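You operate a simulated robot arm through the tools that you are given. There is no shell and no other tool. Be economical: measure what you need, move in short steps, check, and stop when the job is done.

Carry out the task below with a simulated robot arm. There is one attempt and no reset: what you move stays moved.

JOB
Take the felt foot pad from the top of the small pine table and put it on top of the scuff block. Then take the blue rolled socks and leave it on the white tile.

The check looks at the end state, three seconds after you hand in, the way a careful person would. Anything else that was tipped, shoved, dropped, spilled or broken makes it a failure.

ROBOT AND FRAMES
A 7-joint arm with a two-finger parallel gripper, fixed in place. Base frame: the origin is at the foot of the arm, x ahead of it, y to its left, z up; the work surface is at about z = 0. Readings come in m, degrees, newtons and seconds.
With the tool pointing down near the work surface it reaches from about 0.22 to 0.58 m from the base axis. Its first joint turns from -66.0 to 66.0 degrees. Payload 2.5 kg.
Tool frame: the origin (TCP) lies between the finger pads and is the grasp point; the fingertips stand 0.023 m ahead of it; z points along the fingers, y is the line along which they close. Largest opening 0.094 m; finger width 0.038, thickness 0.01; the body of the gripper, 0.054 by 0.096 m, starts 0.039 m behind the TCP.
Orientation is that of the tool frame in the base frame, as [roll, pitch, yaw] about the fixed x, y, z axes, in that order (R = Rz(yaw) Ry(pitch) Rx(roll)). With the fingers straight down and closing along the base's y, the tool's x points along the base's -x, its y along +y and its z along -z.

CONTROLS
- The arm moves only by the tool arm_command. Its argument "commands" is a list of rows, each a list of 2 entries, a list of its own where there are three numbers: the shift along the tool's x, y, z in mm, then the turn, a rotation vector about the tool's x, y, z in degrees. In form: [[[x, y, z], [ax, ay, az]], ...]. A call has 1 to 12 rows; each row is the pose to reach, as a shift and turn from the pose commanded when the call began, along the tool's axes at that moment. "claw" is the gripper command, from -1 (shut) to 1 (fully open), values between in proportion, set as the call begins (left out, the last holds). Rows are played at 5 a second. More than 0.05 m and 8.6 degrees between two rows, or a gripper value outside its range, and nothing of the call is played. Where a pose cannot be reached the arm comes as near as it can. A force on the tool above 40 N (or 10 N above the force at the start of the call, whichever is more), or a blocked arm, ends the call early, and 0.2 s more pass. The fingers move at their own pace (about 0.108 m/s each) and stop on an object; they squeeze with about 42 N. The grip force told is the motor's: it shows also when the fingers shut on nothing. Time passes only in rows, and 0.2 s behind the last, so rows that repeat a pose let the fingers close. The reply holds the time, the measured pose of the TCP, the force on the tool along the base axes, the opening and the grip force, in the units named above and with some noise.
- Cameras (640 x 400 px; columns grow to the right, rows downward): "scene" is fixed at [0.0934, -0.3954, 0.5414]; the picture's right is [0.97, -0.26, 0.00], its down [-0.16, -0.59, -0.79] and it looks along [0.20, 0.77, -0.61] (base axes); focal length 361 px, centre (320, 200). "wrist" rides on the gripper at [-0.039, 0, -0.044] in the tool frame; the picture's right is [0.00, -1.00, 0.00], its down [0.97, 0.00, -0.24] and it looks along [0.24, 0.00, 0.97] (tool axes); focal length 218 px, centre (320, 200).
- grab_frame(camera): a new picture of that camera. The clock stands still meanwhile.
- measure_at(camera, pixels): for up to 12 pixels [column, row] of the newest picture of that camera ("zoom" is the newest enlarged one), the place [x, y, z] in the base frame of the surface seen there, good to about 0.002 m. The clock stands still meanwhile.
- inspect(camera, box): a new picture of the part [left, top, right, bottom] of that camera's present view, enlarged. The clock stands still meanwhile.
- close_job(): hands the job in; it is judged then, once.

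Work in short steps. Measure before you move; look again where a grasp or a placing could have gone wrong, and mend it. You have 80 turns and 54 pictures in all, those below and enlarged ones among them. Open the gripper and draw the arm clear of the work before you hand the job in, unless the task says otherwise; then end with one line.

The tools are called after ">>>" as name(argument=value, ...) on one line, values as JSON. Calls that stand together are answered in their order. arm_command: Moves the arm, as the interface text tells. Its arguments: {"type":"object","properties":{"commands":{"type":"array"},"claw":{"type":"number"}},"required":["commands"]} The other tools are called the same way: grab_frame (camera) takes a picture; measure_at (camera, pixels) gives the place of the surface under pixels of a picture; inspect (camera, box) takes an enlarged picture of a part of a camera's view; close_job () hands the job in.

At the start:

```text
clock: 0.0
tool_pos: [0.3414, 0.0753, 0.2501]
ee_rot: [-180.0, 0.1, 180.0]
force: [0.5, 0.1, -0.2]
gripper_width: 0.0941
grasp_force: 0.1
```

scene: 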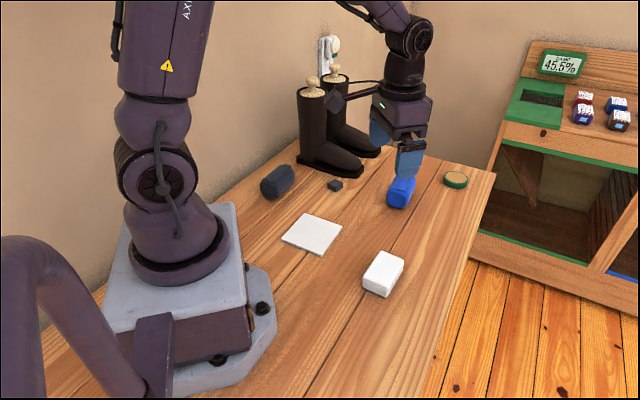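
wrist: 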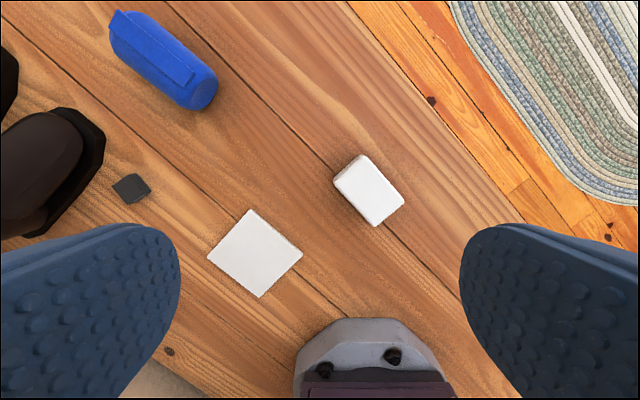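

The pictures show a small dark pad at scene (335,185), a white tile at (312,234), a white block at (382,273), a blue roll at (401,192), and a dark roll at (277,182). I'll enlarge the view and check each one.

>>> inspect(camera="scene", box=[240, 140, 500, 302])

>>> measure_at(camera="wrist", pixels=[[131, 188], [113, 186], [131, 175], [150, 187], [131, 203], [368, 187], [208, 257], [250, 211], [301, 253], [260, 297], [160, 55], [255, 254]])

>>> measure_at(camera="scene", pixels=[[335, 185], [401, 190], [277, 180], [384, 266], [455, 178], [312, 234]])

```text
2.46 times, centred on (370, 221) of scene
```

zoom: 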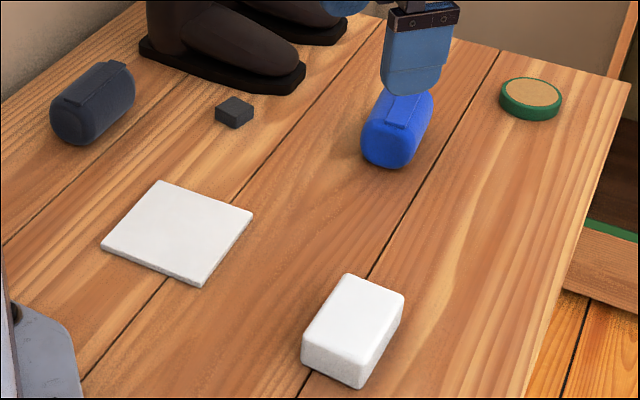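

```text
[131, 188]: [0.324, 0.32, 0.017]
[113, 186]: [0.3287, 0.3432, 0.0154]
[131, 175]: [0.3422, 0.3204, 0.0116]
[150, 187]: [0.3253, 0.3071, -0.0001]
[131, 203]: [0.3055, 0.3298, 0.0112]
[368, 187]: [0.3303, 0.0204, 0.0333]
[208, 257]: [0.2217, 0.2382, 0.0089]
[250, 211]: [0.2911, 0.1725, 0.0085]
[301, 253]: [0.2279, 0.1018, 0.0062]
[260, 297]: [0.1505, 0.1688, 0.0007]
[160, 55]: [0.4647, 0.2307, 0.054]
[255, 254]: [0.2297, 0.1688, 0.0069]
```

```text
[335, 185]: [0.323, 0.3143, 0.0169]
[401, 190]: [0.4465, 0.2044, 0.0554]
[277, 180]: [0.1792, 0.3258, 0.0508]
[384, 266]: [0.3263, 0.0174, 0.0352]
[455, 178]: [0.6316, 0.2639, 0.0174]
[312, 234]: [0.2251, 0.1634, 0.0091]
```

The dark pad at (0.323, 0.316, top 0.017) sits close to a boot toe. Before choosing it, I'll enlarge the pad and the round green item to tell which is which.

>>> inspect(camera="scene", box=[290, 140, 386, 200])

>>> inspect(camera="wrist", box=[60, 140, 220, 240])

>>> inspect(camera="scene", box=[420, 150, 500, 200])

```text
6.67 times, centred on (338, 170) of scene
```

zoom: 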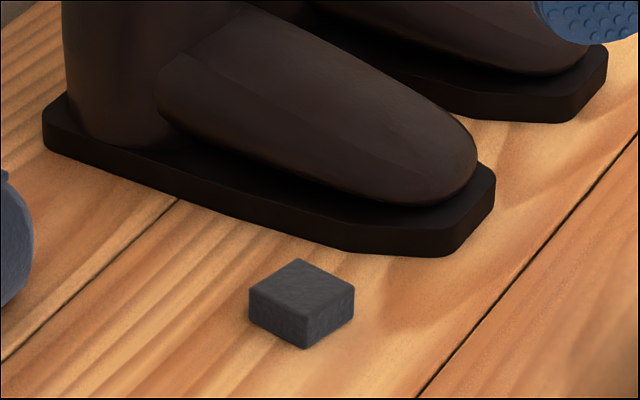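

```text
4.00 times, centred on (140, 190) of wrist
```

zoom: 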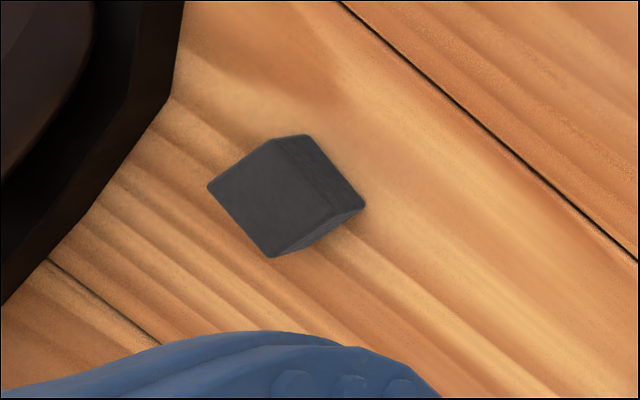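

```text
8.00 times, centred on (460, 175) of scene
```

zoom: 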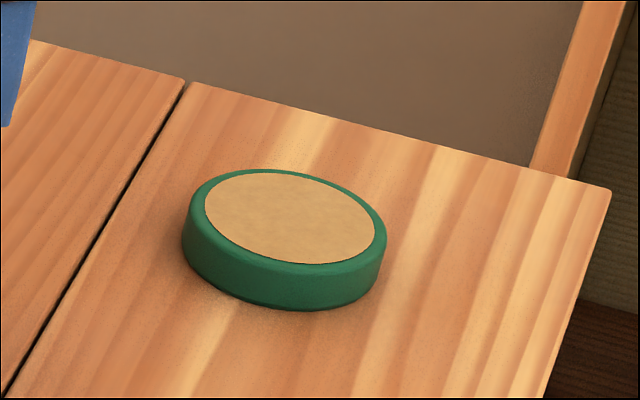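

The dark square is the felt pad: centre about (0.325, 0.324), 28 mm sides, edges at about 31.5° and -58.5°. I'll measure the nearby boot and the white block and blue roll for clearances.

>>> grab_frame(camera="scene")

>>> measure_at(camera="scene", pixels=[[342, 177], [357, 178], [362, 169], [355, 160], [335, 150], [318, 165], [300, 158], [312, 100], [312, 140], [345, 80], [310, 70], [335, 190]])

>>> inspect(camera="wrist", box=[300, 140, 428, 220])

>>> inspect(camera="wrist", box=[80, 0, 240, 100])

```text
47 pictures are left
```

scene: 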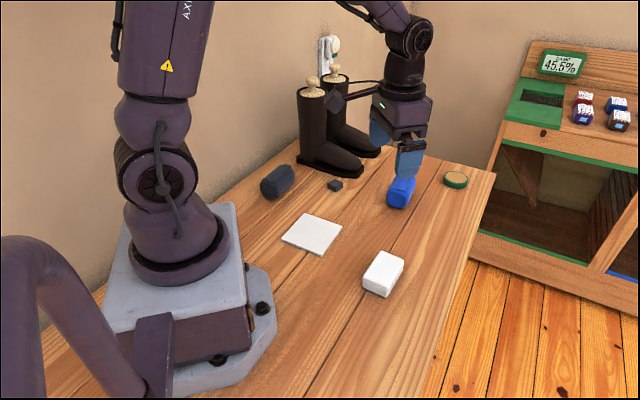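

```text
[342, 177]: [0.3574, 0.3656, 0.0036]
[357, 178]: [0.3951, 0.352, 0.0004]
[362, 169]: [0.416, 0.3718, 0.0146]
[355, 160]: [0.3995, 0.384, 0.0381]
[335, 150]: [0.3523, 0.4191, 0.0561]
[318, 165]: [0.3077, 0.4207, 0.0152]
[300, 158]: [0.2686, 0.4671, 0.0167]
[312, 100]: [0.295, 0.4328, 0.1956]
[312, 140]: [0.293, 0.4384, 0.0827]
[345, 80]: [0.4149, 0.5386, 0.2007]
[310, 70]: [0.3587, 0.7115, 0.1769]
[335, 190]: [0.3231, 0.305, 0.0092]
```

```text
5.00 times, centred on (364, 180) of wrist
```

zoom: 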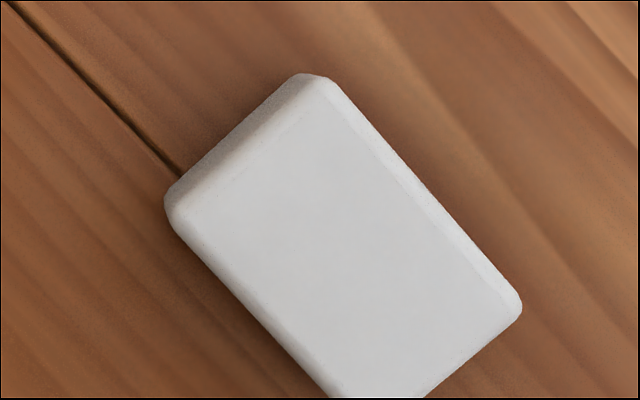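

```text
4.00 times, centred on (160, 50) of wrist
```

zoom: 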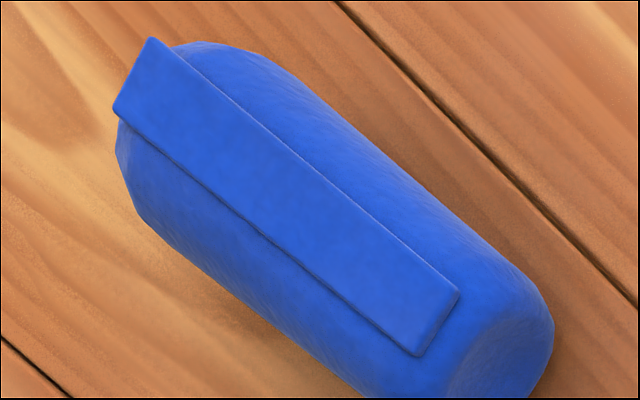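

The boot shaft starts near (0.295, 0.433) and the sole edge near (0.357, 0.366), so the pad has room. A bracket seems to stick out at scene (335,103), so I'll check whether it belongs to the gripper.

>>> inspect(camera="scene", box=[290, 20, 450, 120])

>>> measure_at(camera="scene", pixels=[[335, 103], [345, 98], [360, 94], [430, 110], [420, 110], [372, 273], [384, 253], [402, 262], [378, 293], [366, 275]])

```text
4.00 times, centred on (370, 70) of scene
```

zoom: 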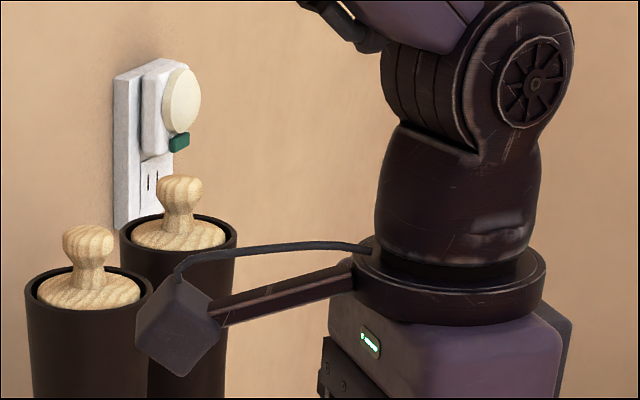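

```text
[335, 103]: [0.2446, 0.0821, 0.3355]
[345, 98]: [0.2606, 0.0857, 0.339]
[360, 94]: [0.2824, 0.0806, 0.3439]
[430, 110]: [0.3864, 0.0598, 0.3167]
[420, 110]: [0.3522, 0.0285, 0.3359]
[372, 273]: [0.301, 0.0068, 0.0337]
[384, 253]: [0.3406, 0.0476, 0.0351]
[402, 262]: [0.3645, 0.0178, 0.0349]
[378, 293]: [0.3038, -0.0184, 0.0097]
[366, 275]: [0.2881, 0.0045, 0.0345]
```

The bracket extends about 0.1 m along tool +x and rides high, so I want it pointing away from the boots. I'll turn the tool about base z by +31.5° and move above the pad at z = 0.15, with the claw partly closed.

>>> arm_command(commands=[[[2, 31, 0], [0, 0, -4]], [[4, 62, 0], [0, 0, -8]], [[6, 93, 15], [0, 0, -12]], [[8, 124, 30], [0, 0, -16]], [[10, 155, 45], [0, 0, -20]], [[12, 186, 60], [0, 0, -24]], [[14, 217, 80], [0, 0, -28]], [[16, 249, 100], [0, 0, -31.5]], [[16, 249, 100], [0, 0, -31.5]]], claw=0.3)

>>> grab_frame(camera="wrist")

```text
clock: 2.0
tool_pos: [0.3237, 0.3239, 0.1488]
ee_rot: [-180.0, 0.0, -148.4]
force: [0.0, -0.6, 0.1]
gripper_width: 0.0608
grasp_force: 0.1
```

```text
43 pictures are left
```

wrist: 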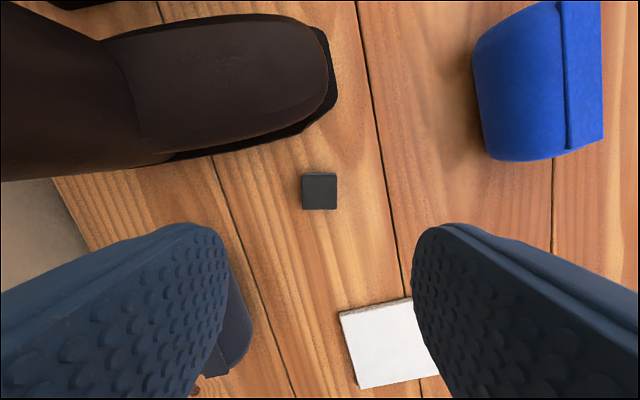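

The pad is square to the fingers, centred at wrist (319,192). The TCP should project to about (320,195). I'll confirm the pad's position by measuring it.

>>> measure_at(camera="wrist", pixels=[[319, 192], [304, 192], [334, 192], [319, 182], [319, 206], [300, 130], [330, 100]])

```text
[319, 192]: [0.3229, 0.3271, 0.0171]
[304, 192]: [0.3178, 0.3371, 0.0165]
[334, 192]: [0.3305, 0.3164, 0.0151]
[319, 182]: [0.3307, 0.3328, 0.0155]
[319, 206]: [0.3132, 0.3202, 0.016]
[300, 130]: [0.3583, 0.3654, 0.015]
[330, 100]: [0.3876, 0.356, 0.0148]
```

The pad lies under the TCP (within 2–3 mm). I'll descend until the fingertips are about 4 mm above the table (TCP z ≈ 0.027).

>>> arm_command(commands=[[[0, 0, 35], [0, 0, 0]], [[0, 0, 70], [0, 0, 0]], [[0, 0, 95], [0, 0, 0]], [[0, 0, 110], [0, 0, 0]], [[0, 0, 121.5], [0, 0, 0]], [[0, 0, 121.5], [0, 0, 0]]])

>>> grab_frame(camera="wrist")

>>> inspect(camera="scene", box=[250, 80, 442, 200])

```text
clock: 3.4
tool_pos: [0.324, 0.3257, 0.0285]
ee_rot: [-179.9, 0.0, -148.5]
force: [-0.4, 0.3, -0.6]
gripper_width: 0.0613
grasp_force: 0.0
```

```text
42 pictures are left
```

wrist: 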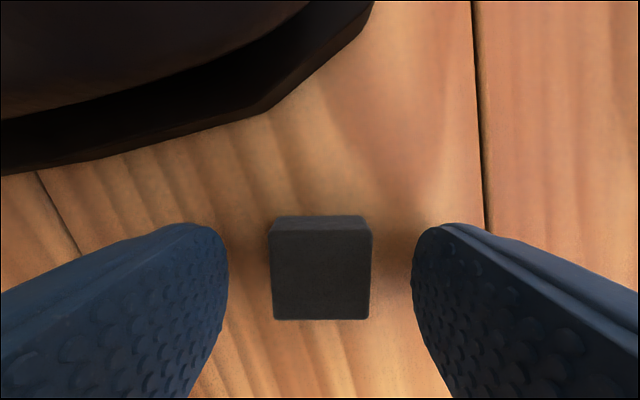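

```text
3.33 times, centred on (346, 140) of scene
```

zoom: 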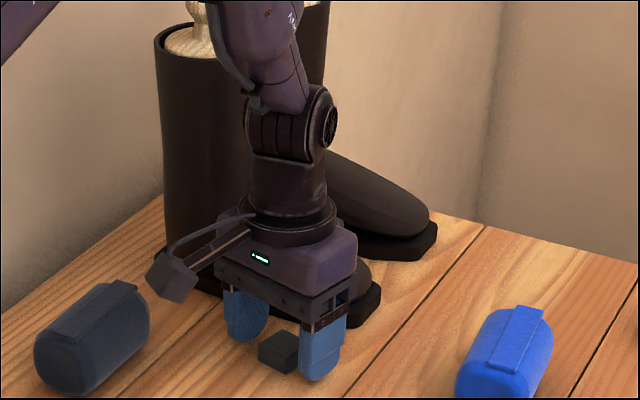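

The pad sits between the fingers, columns 270–371, clear of the sole. I'll close on it and hold until the fingers settle.

>>> arm_command(commands=[[[0, 0, 0.5], [0, 0, 0]], [[0, 0, 0.5], [0, 0, 0]], [[0, 0, 0.5], [0, 0, 0]], [[0, 0, 0.5], [0, 0, 0]]], claw=-1)

>>> arm_command(commands=[[[0, 0, -20], [0, 0, 0]], [[0, 0, -50], [0, 0, 0]], [[0, 0, -85], [0, 0, 0]], [[0, 0, -120], [0, 0, 0]], [[0, 0, -120], [0, 0, 0]]])

>>> grab_frame(camera="wrist")

```text
clock: 4.4
tool_pos: [0.3239, 0.325, 0.0278]
ee_rot: [-180.0, 0.0, -148.5]
force: [0.3, -0.2, 0.9]
gripper_width: 0.0259
grasp_force: 42.2
```

```text
clock: 5.6
tool_pos: [0.327, 0.3252, 0.148]
ee_rot: [179.9, -0.1, -148.5]
force: [-0.1, 0.0, 0.2]
gripper_width: 0.0255
grasp_force: 42.3
```

```text
40 pictures are left
```

wrist: 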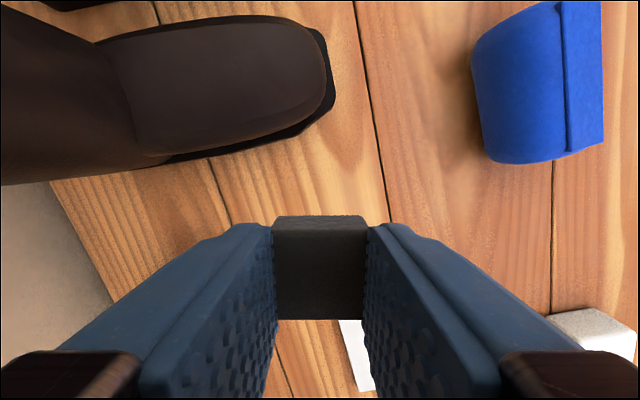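

The pad is held (opening 25.5 mm). I'll carry it straight along -y to above the block at (0.326, 0.015), turning another 11.5° to line up with the block's edges.

>>> arm_command(commands=[[[20, -33, 0], [0, 0, -1.5]], [[40, -66, 0], [0, 0, -3]], [[60, -99, 0], [0, 0, -4.5]], [[81, -132, 0], [0, 0, -6]], [[101, -165, 0], [0, 0, -7.5]], [[121, -198, 0], [0, 0, -9]], [[141, -231, 0], [0, 0, -10.5]], [[161.7, -264, 0], [0, 0, -11.5]], [[161.7, -264, 0], [0, 0, -11.5]]])

>>> grab_frame(camera="wrist")

>>> inspect(camera="scene", box=[300, 180, 460, 280])

```text
clock: 7.6
tool_pos: [0.325, 0.0151, 0.1481]
ee_rot: [-179.9, 0.1, -136.9]
force: [0.3, -0.8, 0.2]
gripper_width: 0.0258
grasp_force: 42.2
```

```text
39 pictures are left
```

wrist: 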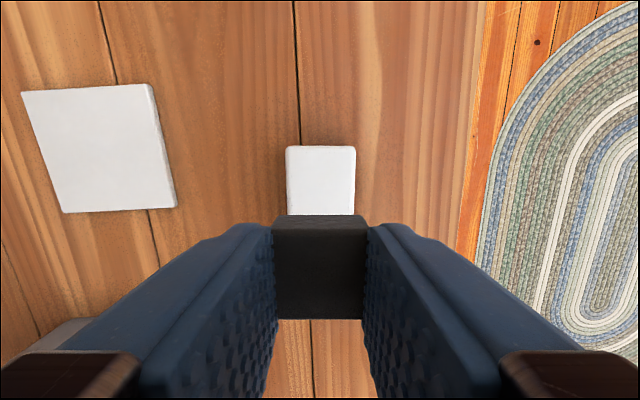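

```text
4.00 times, centred on (380, 230) of scene
```

zoom: 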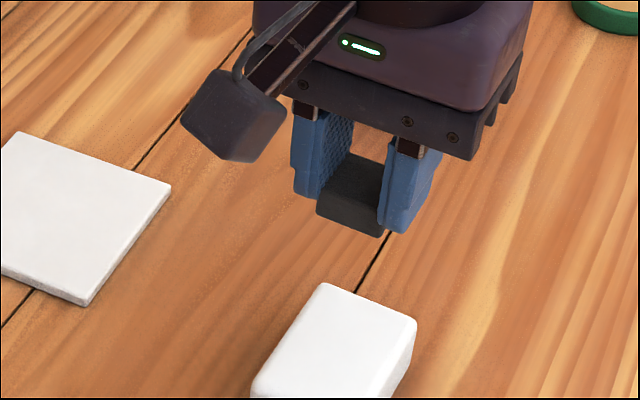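

The block's top spans columns 287–355 and its far edge is at row ~149, so it is centred under the TCP to within 1–2 mm. I'll lower until the pad's bottom is just above the block top (TCP z ≈ 0.065).

>>> arm_command(commands=[[[0, 0, 30], [0, 0, 0]], [[0, 0, 55], [0, 0, 0]], [[0, 0, 70], [0, 0, 0]], [[0, 0, 78], [0, 0, 0]], [[0, 0, 83], [0, 0, 0]], [[0, 0, 83], [0, 0, 0]]])

>>> inspect(camera="scene", box=[320, 220, 448, 300])

```text
clock: 9.0
tool_pos: [0.3258, 0.0144, 0.0647]
ee_rot: [180.0, 0.0, -136.9]
force: [-0.6, -0.6, 0.1]
gripper_width: 0.0257
grasp_force: 42.0
```

```text
5.00 times, centred on (384, 260) of scene
```

zoom: 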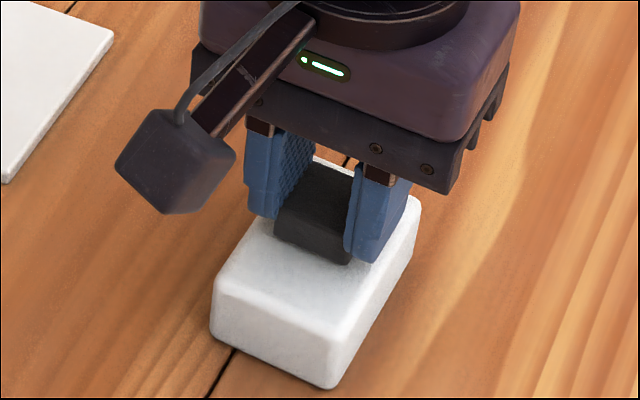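

No contact force yet, so the pad is at or just above the block. I'll lower in 1 mm steps and watch the force.

>>> arm_command(commands=[[[0, 0, 1], [0, 0, 0]], [[0, 0, 2], [0, 0, 0]], [[0, 0, 2], [0, 0, 0]]])

>>> inspect(camera="scene", box=[352, 230, 416, 270])

```text
clock: 9.8
tool_pos: [0.3259, 0.0155, 0.0643]
ee_rot: [180.0, 0.0, -137.0]
force: [0.1, 0.0, -0.5]
gripper_width: 0.0257
grasp_force: 42.4
```

```text
10.00 times, centred on (384, 250) of scene
```

zoom: 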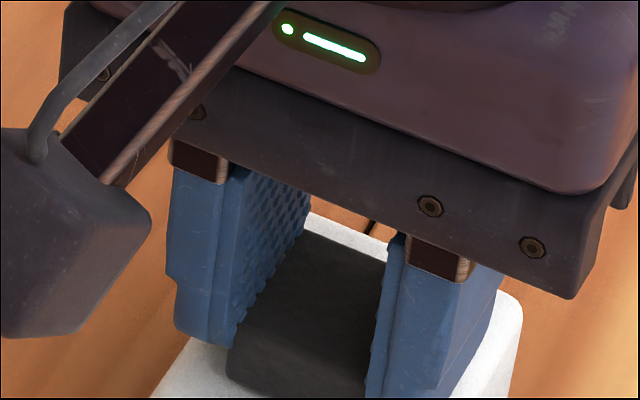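

Still no clear contact, so I'll go down a little more.

>>> arm_command(commands=[[[0, 0, 0.7], [0, 0, 0]], [[0, 0, 1.4], [0, 0, 0]], [[0, 0, 1.4], [0, 0, 0]]])

>>> inspect(camera="scene", box=[352, 250, 416, 290])

```text
clock: 10.6
tool_pos: [0.3259, 0.0143, 0.0622]
ee_rot: [180.0, 0.0, -137.0]
force: [0.3, 0.5, 6.0]
gripper_width: 0.0257
grasp_force: 42.9
```

```text
10.00 times, centred on (384, 270) of scene
```

zoom: 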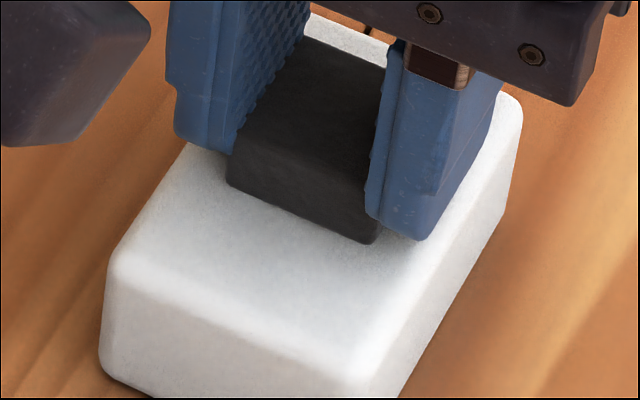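

The force rose to 6 N, so the pad is resting on the block. I'll open the claw, then lift straight up.

>>> arm_command(commands=[[[0, 0, -0.5], [0, 0, 0]], [[0, 0, -0.5], [0, 0, 0]], [[0, 0, -0.5], [0, 0, 0]]], claw=0.3)

>>> arm_command(commands=[[[0, 0, -15], [0, 0, 0]], [[0, 0, -45], [0, 0, 0]], [[0, 0, -80], [0, 0, 0]], [[0, 0, -115], [0, 0, 0]], [[0, 0, -115], [0, 0, 0]]])

>>> grab_frame(camera="wrist")

>>> grab_frame(camera="scene")

```text
clock: 11.4
tool_pos: [0.3258, 0.0146, 0.0617]
ee_rot: [-180.0, 0.0, -137.0]
force: [0.0, -0.2, 0.4]
gripper_width: 0.0612
grasp_force: 0.1
```

```text
clock: 12.6
tool_pos: [0.3275, 0.0159, 0.1769]
ee_rot: [-179.9, 0.0, -136.9]
force: [-0.9, 0.2, -0.6]
gripper_width: 0.0611
grasp_force: 0.1
```

```text
34 pictures are left
```

wrist: 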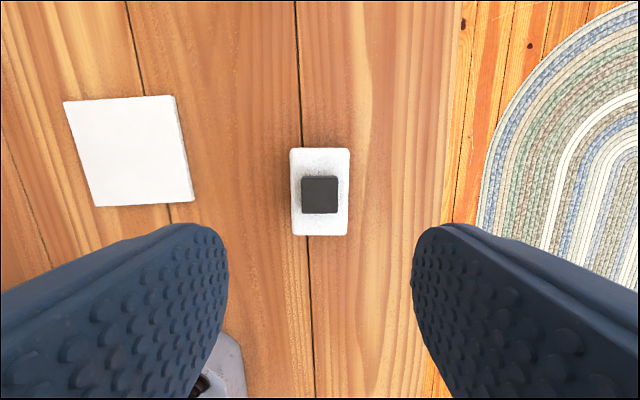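

```text
33 pictures are left
```

scene: 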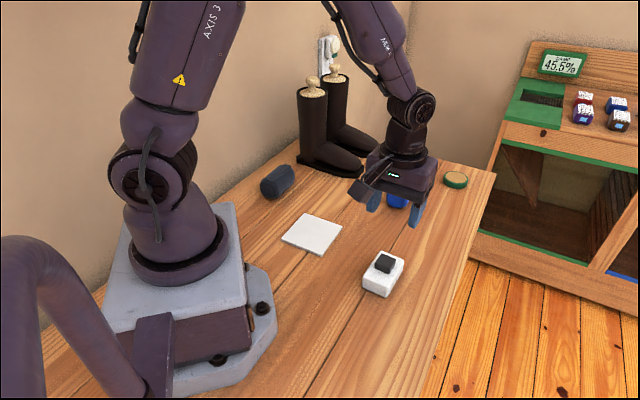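

The pad is centred on the block at scene (384,263) and nothing else moved. Next I'll move above the blue socks at about (0.465, 0.231), turning to their axis (~51.6°) with the claw fully open.

>>> arm_command(commands=[[[-35, 9, 0], [0, 0, -1]], [[-71, 18, 0], [0, 0, -2]], [[-106, 27, 0], [0, 0, -3.5]], [[-142, 36, 0], [0, 0, -5]], [[-177, 45, 0], [0, 0, -6]], [[-213, 54, 0], [0, 0, -7.5]], [[-248, 64, 0], [0, 0, -8.6]], [[-248, 64, 0], [0, 0, -8.6]]], claw=1)

>>> grab_frame(camera="wrist")

```text
clock: 14.4
tool_pos: [0.4649, 0.2326, 0.1753]
ee_rot: [179.9, 0.0, -128.3]
force: [0.3, 0.1, 0.4]
gripper_width: 0.094
grasp_force: 0.1
```

```text
32 pictures are left
```

wrist: 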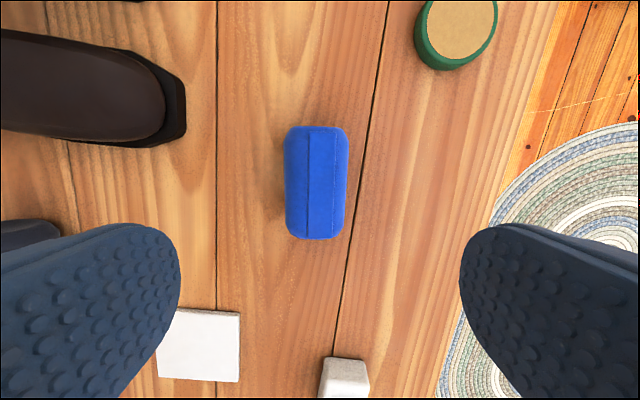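

The socks lie along the tool's x axis, columns 284–348, rows 126–240. I'll measure their ends and sides.

>>> measure_at(camera="wrist", pixels=[[318, 130], [318, 236], [318, 183], [287, 183], [345, 183], [300, 183], [160, 375], [168, 311], [237, 314], [236, 380]])

```text
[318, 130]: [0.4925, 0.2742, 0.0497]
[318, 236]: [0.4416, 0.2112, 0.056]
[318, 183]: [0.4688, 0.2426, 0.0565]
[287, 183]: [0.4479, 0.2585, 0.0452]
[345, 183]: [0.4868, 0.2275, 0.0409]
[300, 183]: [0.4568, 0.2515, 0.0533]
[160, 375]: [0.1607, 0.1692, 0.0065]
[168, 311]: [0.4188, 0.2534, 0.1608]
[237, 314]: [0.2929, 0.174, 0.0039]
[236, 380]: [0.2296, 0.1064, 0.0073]
```

The socks are centred at (0.4673, 0.2428), about 85 mm long and 53 mm wide. I'll shift -9.5 mm in tool x and +4.5 mm in tool y, then descend to TCP z ≈ 0.031.

>>> arm_command(commands=[[[-9.5, 4.5, 20], [0, 0, 0]], [[-9.5, 4.5, 55], [0, 0, 0]], [[-9.5, 4.5, 90], [0, 0, 0]], [[-9.5, 4.5, 115], [0, 0, 0]], [[-9.5, 4.5, 133], [0, 0, 0]], [[-9.5, 4.5, 144], [0, 0, 0]], [[-9.5, 4.5, 144], [0, 0, 0]]])

>>> grab_frame(camera="wrist")

```text
clock: 16.0
tool_pos: [0.4646, 0.2402, 0.0335]
ee_rot: [180.0, 0.1, -128.3]
force: [-0.8, -0.4, 0.6]
gripper_width: 0.0937
grasp_force: 0.1
```

```text
31 pictures are left
```

wrist: 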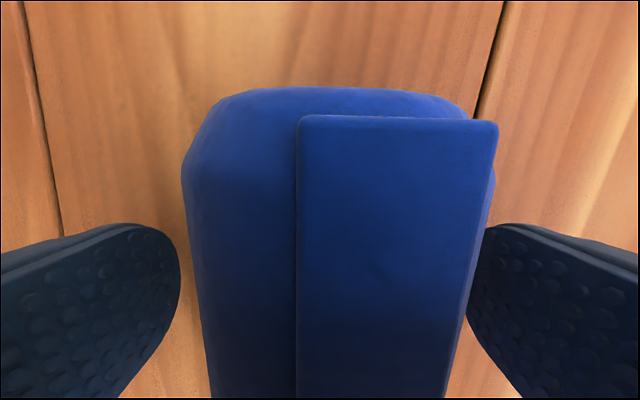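

The socks sit between the open fingers. I'll go 3 mm lower and close.

>>> arm_command(commands=[[[0, -1.5, 3], [0, 0, 0]], [[0, -1.5, 3], [0, 0, 0]], [[0, -1.5, 3], [0, 0, 0]], [[0, -1.5, 3], [0, 0, 0]]], claw=-1)

>>> arm_command(commands=[[[0, 0, -15], [0, 0, 0]], [[0, 0, -45], [0, 0, 0]], [[0, 0, -80], [0, 0, 0]], [[0, 0, -115], [0, 0, 0]], [[0, 0, -115], [0, 0, 0]]])

>>> grab_frame(camera="scene")

>>> grab_frame(camera="wrist")

```text
clock: 17.0
tool_pos: [0.4666, 0.2403, 0.0317]
ee_rot: [179.9, 0.1, -128.4]
force: [-3.6, 0.6, 11.2]
gripper_width: 0.0533
grasp_force: 41.8
```

```text
clock: 18.2
tool_pos: [0.4683, 0.2396, 0.1461]
ee_rot: [-180.0, 0.1, -128.2]
force: [-0.4, 0.2, -0.5]
gripper_width: 0.0529
grasp_force: 42.2
```

```text
30 pictures are left
```

scene: 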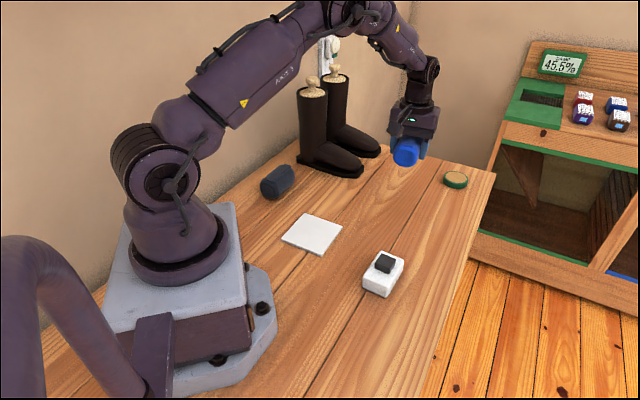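

```text
29 pictures are left
```

wrist: 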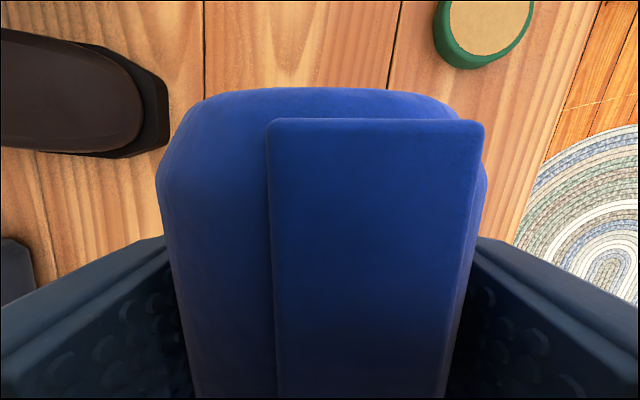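

The socks are held (opening 53 mm) and nothing else has shifted. At the tile the bracket will point toward the base, so I'll measure the base plinth and the tile corners first.

>>> measure_at(camera="scene", pixels=[[232, 230], [243, 262], [225, 280], [262, 305], [215, 250], [218, 215], [250, 265], [283, 238], [306, 214], [342, 225], [321, 254], [312, 234]])

```text
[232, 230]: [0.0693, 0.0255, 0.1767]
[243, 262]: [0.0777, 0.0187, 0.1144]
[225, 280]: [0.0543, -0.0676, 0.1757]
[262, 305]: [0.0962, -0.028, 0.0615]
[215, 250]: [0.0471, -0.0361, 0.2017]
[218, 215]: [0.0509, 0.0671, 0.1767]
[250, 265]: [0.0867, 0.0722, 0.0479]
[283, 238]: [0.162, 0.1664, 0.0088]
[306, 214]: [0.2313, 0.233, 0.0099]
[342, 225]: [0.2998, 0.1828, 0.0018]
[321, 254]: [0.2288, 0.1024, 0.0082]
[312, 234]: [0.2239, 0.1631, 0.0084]
```

The base column is within about 0.09 m of its axis, so the bracket (near r = 0.17) clears it. I'll carry the socks at z = 0.146 to above the tile centre (0.226, 0.170), turning -4° to line up with its edges.

>>> arm_command(commands=[[[29, 21, 0], [0, 0, 0.5]], [[59, 42, 0], [0, 0, 1]], [[89, 63, 0], [0, 0, 1.5]], [[119, 84, 0], [0, 0, 2]], [[148, 105, 0], [0, 0, 3]], [[178, 126, 0], [0, 0, 3.5]], [[207.5, 147, 0], [0, 0, 4]], [[207.5, 147, 0], [0, 0, 4]]])

>>> grab_frame(camera="wrist")

>>> grab_frame(camera="scene")

```text
clock: 20.0
tool_pos: [0.2227, 0.1677, 0.1444]
ee_rot: [180.0, 0.0, -132.5]
force: [-0.3, -0.7, -0.3]
gripper_width: 0.0531
grasp_force: 42.2
```

```text
28 pictures are left
```

wrist: 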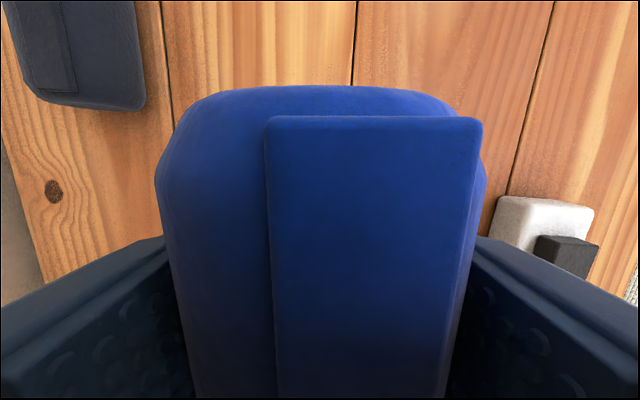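

```text
27 pictures are left
```

scene: 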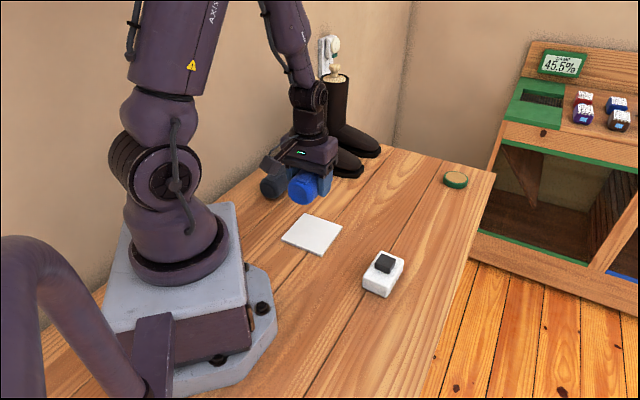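

The socks are over the tile, and the dark roll is well clear. I'll descend to TCP z ≈ 0.046, just above contact.

>>> arm_command(commands=[[[-2, 0, 30], [0, 0, 0]], [[-2, 0, 58], [0, 0, 0]], [[-2, 0, 80], [0, 0, 0]], [[-2, 0, 92], [0, 0, 0]], [[-2, 0, 98], [0, 0, 0]], [[-2, 0, 98], [0, 0, 0]]])

>>> inspect(camera="scene", box=[240, 170, 368, 250])

```text
clock: 21.4
tool_pos: [0.225, 0.1697, 0.0466]
ee_rot: [-180.0, 0.0, -132.3]
force: [-0.5, 0.8, -0.2]
gripper_width: 0.053
grasp_force: 41.7
```

```text
5.00 times, centred on (304, 210) of scene
```

zoom: 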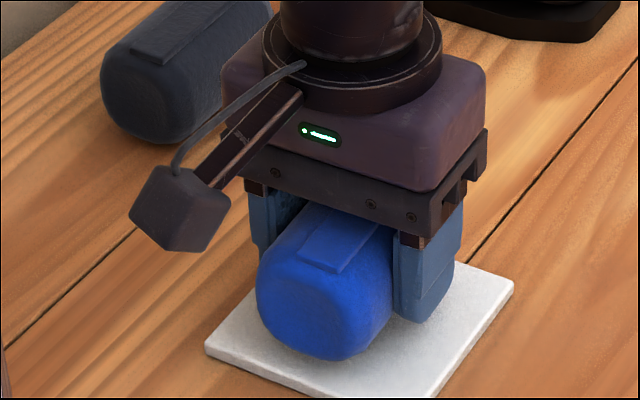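

The socks hover over the tile, lined up with it. I'll lower in small steps until there is contact.

>>> arm_command(commands=[[[0, 0, 1], [0, 0, 0]], [[0, 0, 2], [0, 0, 0]], [[0, 0, 3], [0, 0, 0]], [[0, 0, 4], [0, 0, 0]], [[0, 0, 4], [0, 0, 0]]])

>>> inspect(camera="scene", box=[260, 190, 356, 250])

```text
clock: 22.6
tool_pos: [0.2245, 0.1703, 0.043]
ee_rot: [179.9, -0.1, -132.4]
force: [-0.6, 0.3, -0.2]
gripper_width: 0.0532
grasp_force: 41.8
```

```text
6.67 times, centred on (308, 220) of scene
```

zoom: 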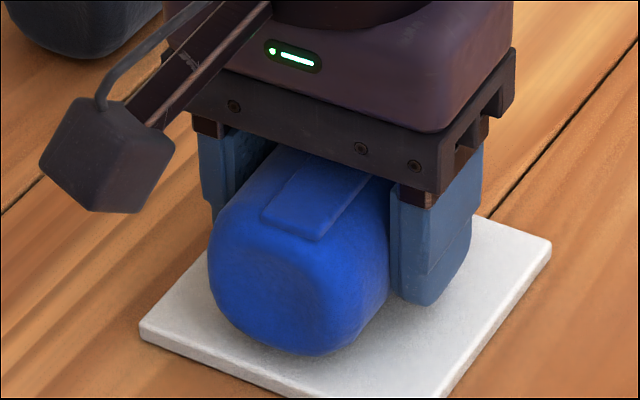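

Still no contact force, so I'll lower a few more half-millimetre steps.

>>> arm_command(commands=[[[0, 0, 0.7], [0, 0, 0]], [[0, 0, 1.4], [0, 0, 0]], [[0, 0, 2.1], [0, 0, 0]], [[0, 0, 2.1], [0, 0, 0]]])

```text
clock: 23.6
tool_pos: [0.2237, 0.1695, 0.0395]
ee_rot: [-180.0, 0.0, -132.3]
force: [-0.3, -0.4, -0.6]
gripper_width: 0.0532
grasp_force: 41.9
```

Still nothing at z = 0.0395, where the fingertips are about 8 mm above the tile. I'll carry on carefully.

>>> arm_command(commands=[[[0, 0, 0.7], [0, 0, 0]], [[0, 0, 1.4], [0, 0, 0]], [[0, 0, 2.1], [0, 0, 0]], [[0, 0, 2.1], [0, 0, 0]]])

>>> inspect(camera="scene", box=[260, 200, 356, 260])

```text
clock: 24.7
tool_pos: [0.2254, 0.1695, 0.0392]
ee_rot: [180.0, 0.1, -132.4]
force: [-1.1, 0.1, 12.2]
gripper_width: 0.0533
grasp_force: 42.0
stopped in row 4: the force on the tool passed its limit (the readings are from after the stop); the commanded pose is now the measured one
```

```text
6.67 times, centred on (308, 230) of scene
```

zoom: 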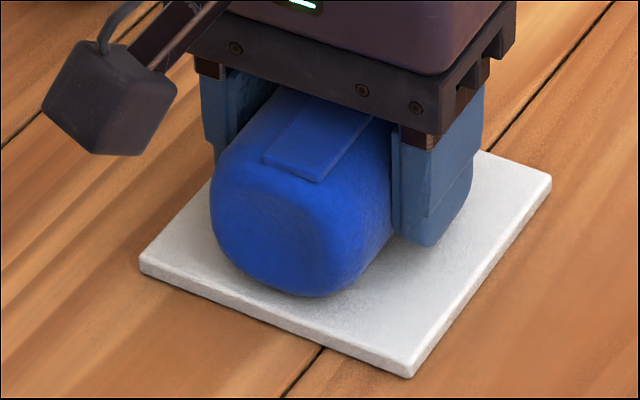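

Contact at 12 N: the socks rest on the tile, well inside its edges. I'll open the claw partly without moving.

>>> arm_command(commands=[[[0, 0, 0], [0, 0, 0]], [[0, 0, 0], [0, 0, 0]], [[0, 0, 0], [0, 0, 0]]], claw=0.75)

>>> arm_command(commands=[[[0, 0, -10], [0, 0, 0]], [[0, 0, -35], [0, 0, 0]], [[0, 0, -70], [0, 0, 0]], [[0, 0, -110], [0, 0, 0]], [[0, 0, -150], [0, 0, 0]], [[0, 0, -150], [0, 0, 0]]])

>>> grab_frame(camera="scene")

>>> grab_frame(camera="wrist")

```text
clock: 25.5
tool_pos: [0.225, 0.1699, 0.0392]
ee_rot: [-180.0, 0.1, -132.4]
force: [-0.8, -0.3, 0.3]
gripper_width: 0.0824
grasp_force: 0.1
```

```text
clock: 26.9
tool_pos: [0.2258, 0.1693, 0.1904]
ee_rot: [179.9, 0.2, -132.3]
force: [0.4, -0.3, -0.3]
gripper_width: 0.0825
grasp_force: 0.0
```

```text
23 pictures are left
```

scene: 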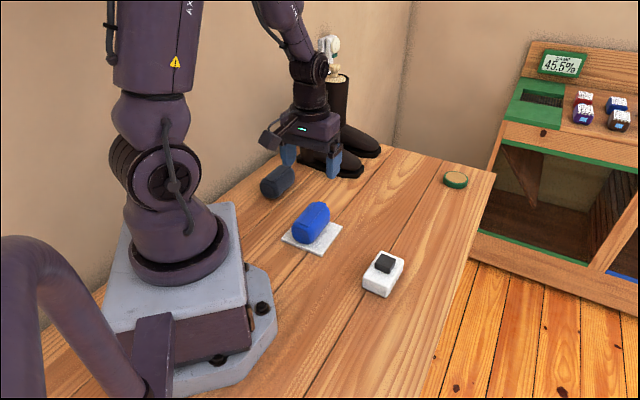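

```text
22 pictures are left
```

wrist: 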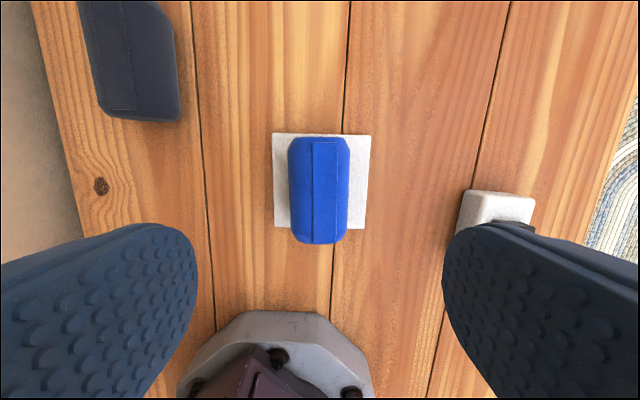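

The socks stand on the tile without rolling. I'll measure whether the near end (row 244) hangs past the tile edge, which could just be parallax.

>>> measure_at(camera="wrist", pixels=[[318, 242], [318, 238], [318, 140], [318, 190], [291, 190], [347, 190], [276, 136], [367, 137], [364, 226], [277, 225], [282, 180], [358, 180]])

>>> inspect(camera="scene", box=[264, 190, 360, 250])

>>> inspect(camera="scene", box=[336, 235, 432, 295])

```text
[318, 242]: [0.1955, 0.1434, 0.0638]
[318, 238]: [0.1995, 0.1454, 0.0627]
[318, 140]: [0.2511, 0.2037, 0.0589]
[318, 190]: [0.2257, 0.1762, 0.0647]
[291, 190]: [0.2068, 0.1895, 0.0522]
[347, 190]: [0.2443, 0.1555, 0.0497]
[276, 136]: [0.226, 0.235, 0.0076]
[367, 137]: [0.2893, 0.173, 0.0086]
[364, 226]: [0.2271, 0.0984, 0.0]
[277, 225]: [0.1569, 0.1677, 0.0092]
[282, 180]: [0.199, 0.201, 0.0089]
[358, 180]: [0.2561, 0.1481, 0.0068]
```

```text
6.67 times, centred on (312, 220) of scene
```

zoom: 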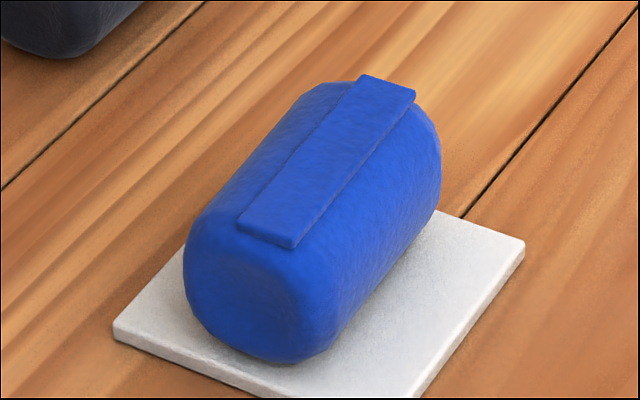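

```text
6.67 times, centred on (384, 265) of scene
```

zoom: 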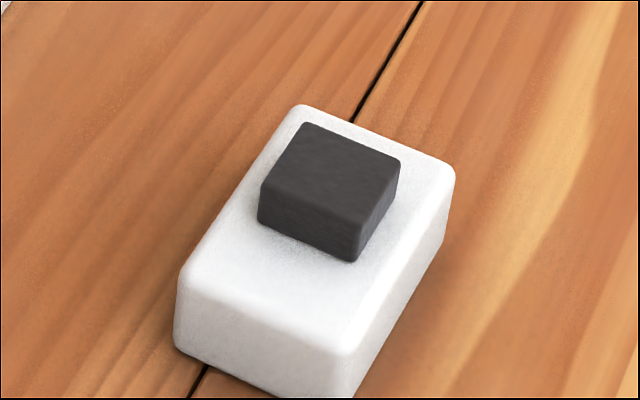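

The socks' centre (0.225, 0.174) is within 5 mm of the tile's centre, and the pad sits flat on the block. I'll lift the open gripper a little further clear.

>>> arm_command(commands=[[[0, 0, -25], [0, 0, 0]], [[-25, 0, -50], [0, 0, 0]], [[-50, 0, -70], [0, 0, 0]], [[-50, 0, -70], [0, 0, 0]]], claw=1)

>>> grab_frame(camera="scene")

```text
clock: 27.9
tool_pos: [0.2602, 0.2075, 0.2598]
ee_rot: [179.9, 0.1, -132.4]
force: [-0.5, 0.0, 0.6]
gripper_width: 0.0942
grasp_force: 0.1
```

```text
19 pictures are left
```

scene: 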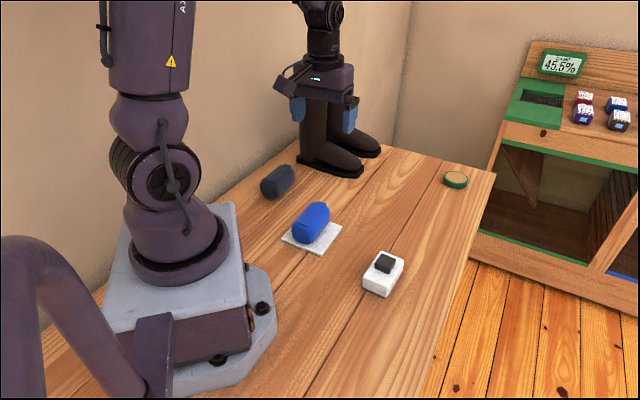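

The final picture shows the pad on the block, the socks on the tile, everything else unmoved and the arm clear. I'm handing in the job.

>>> close_job()

```text
The job is handed in.
```

The felt pad is on top of the scuff block and the blue rolled socks are on the white tile; nothing else was moved.
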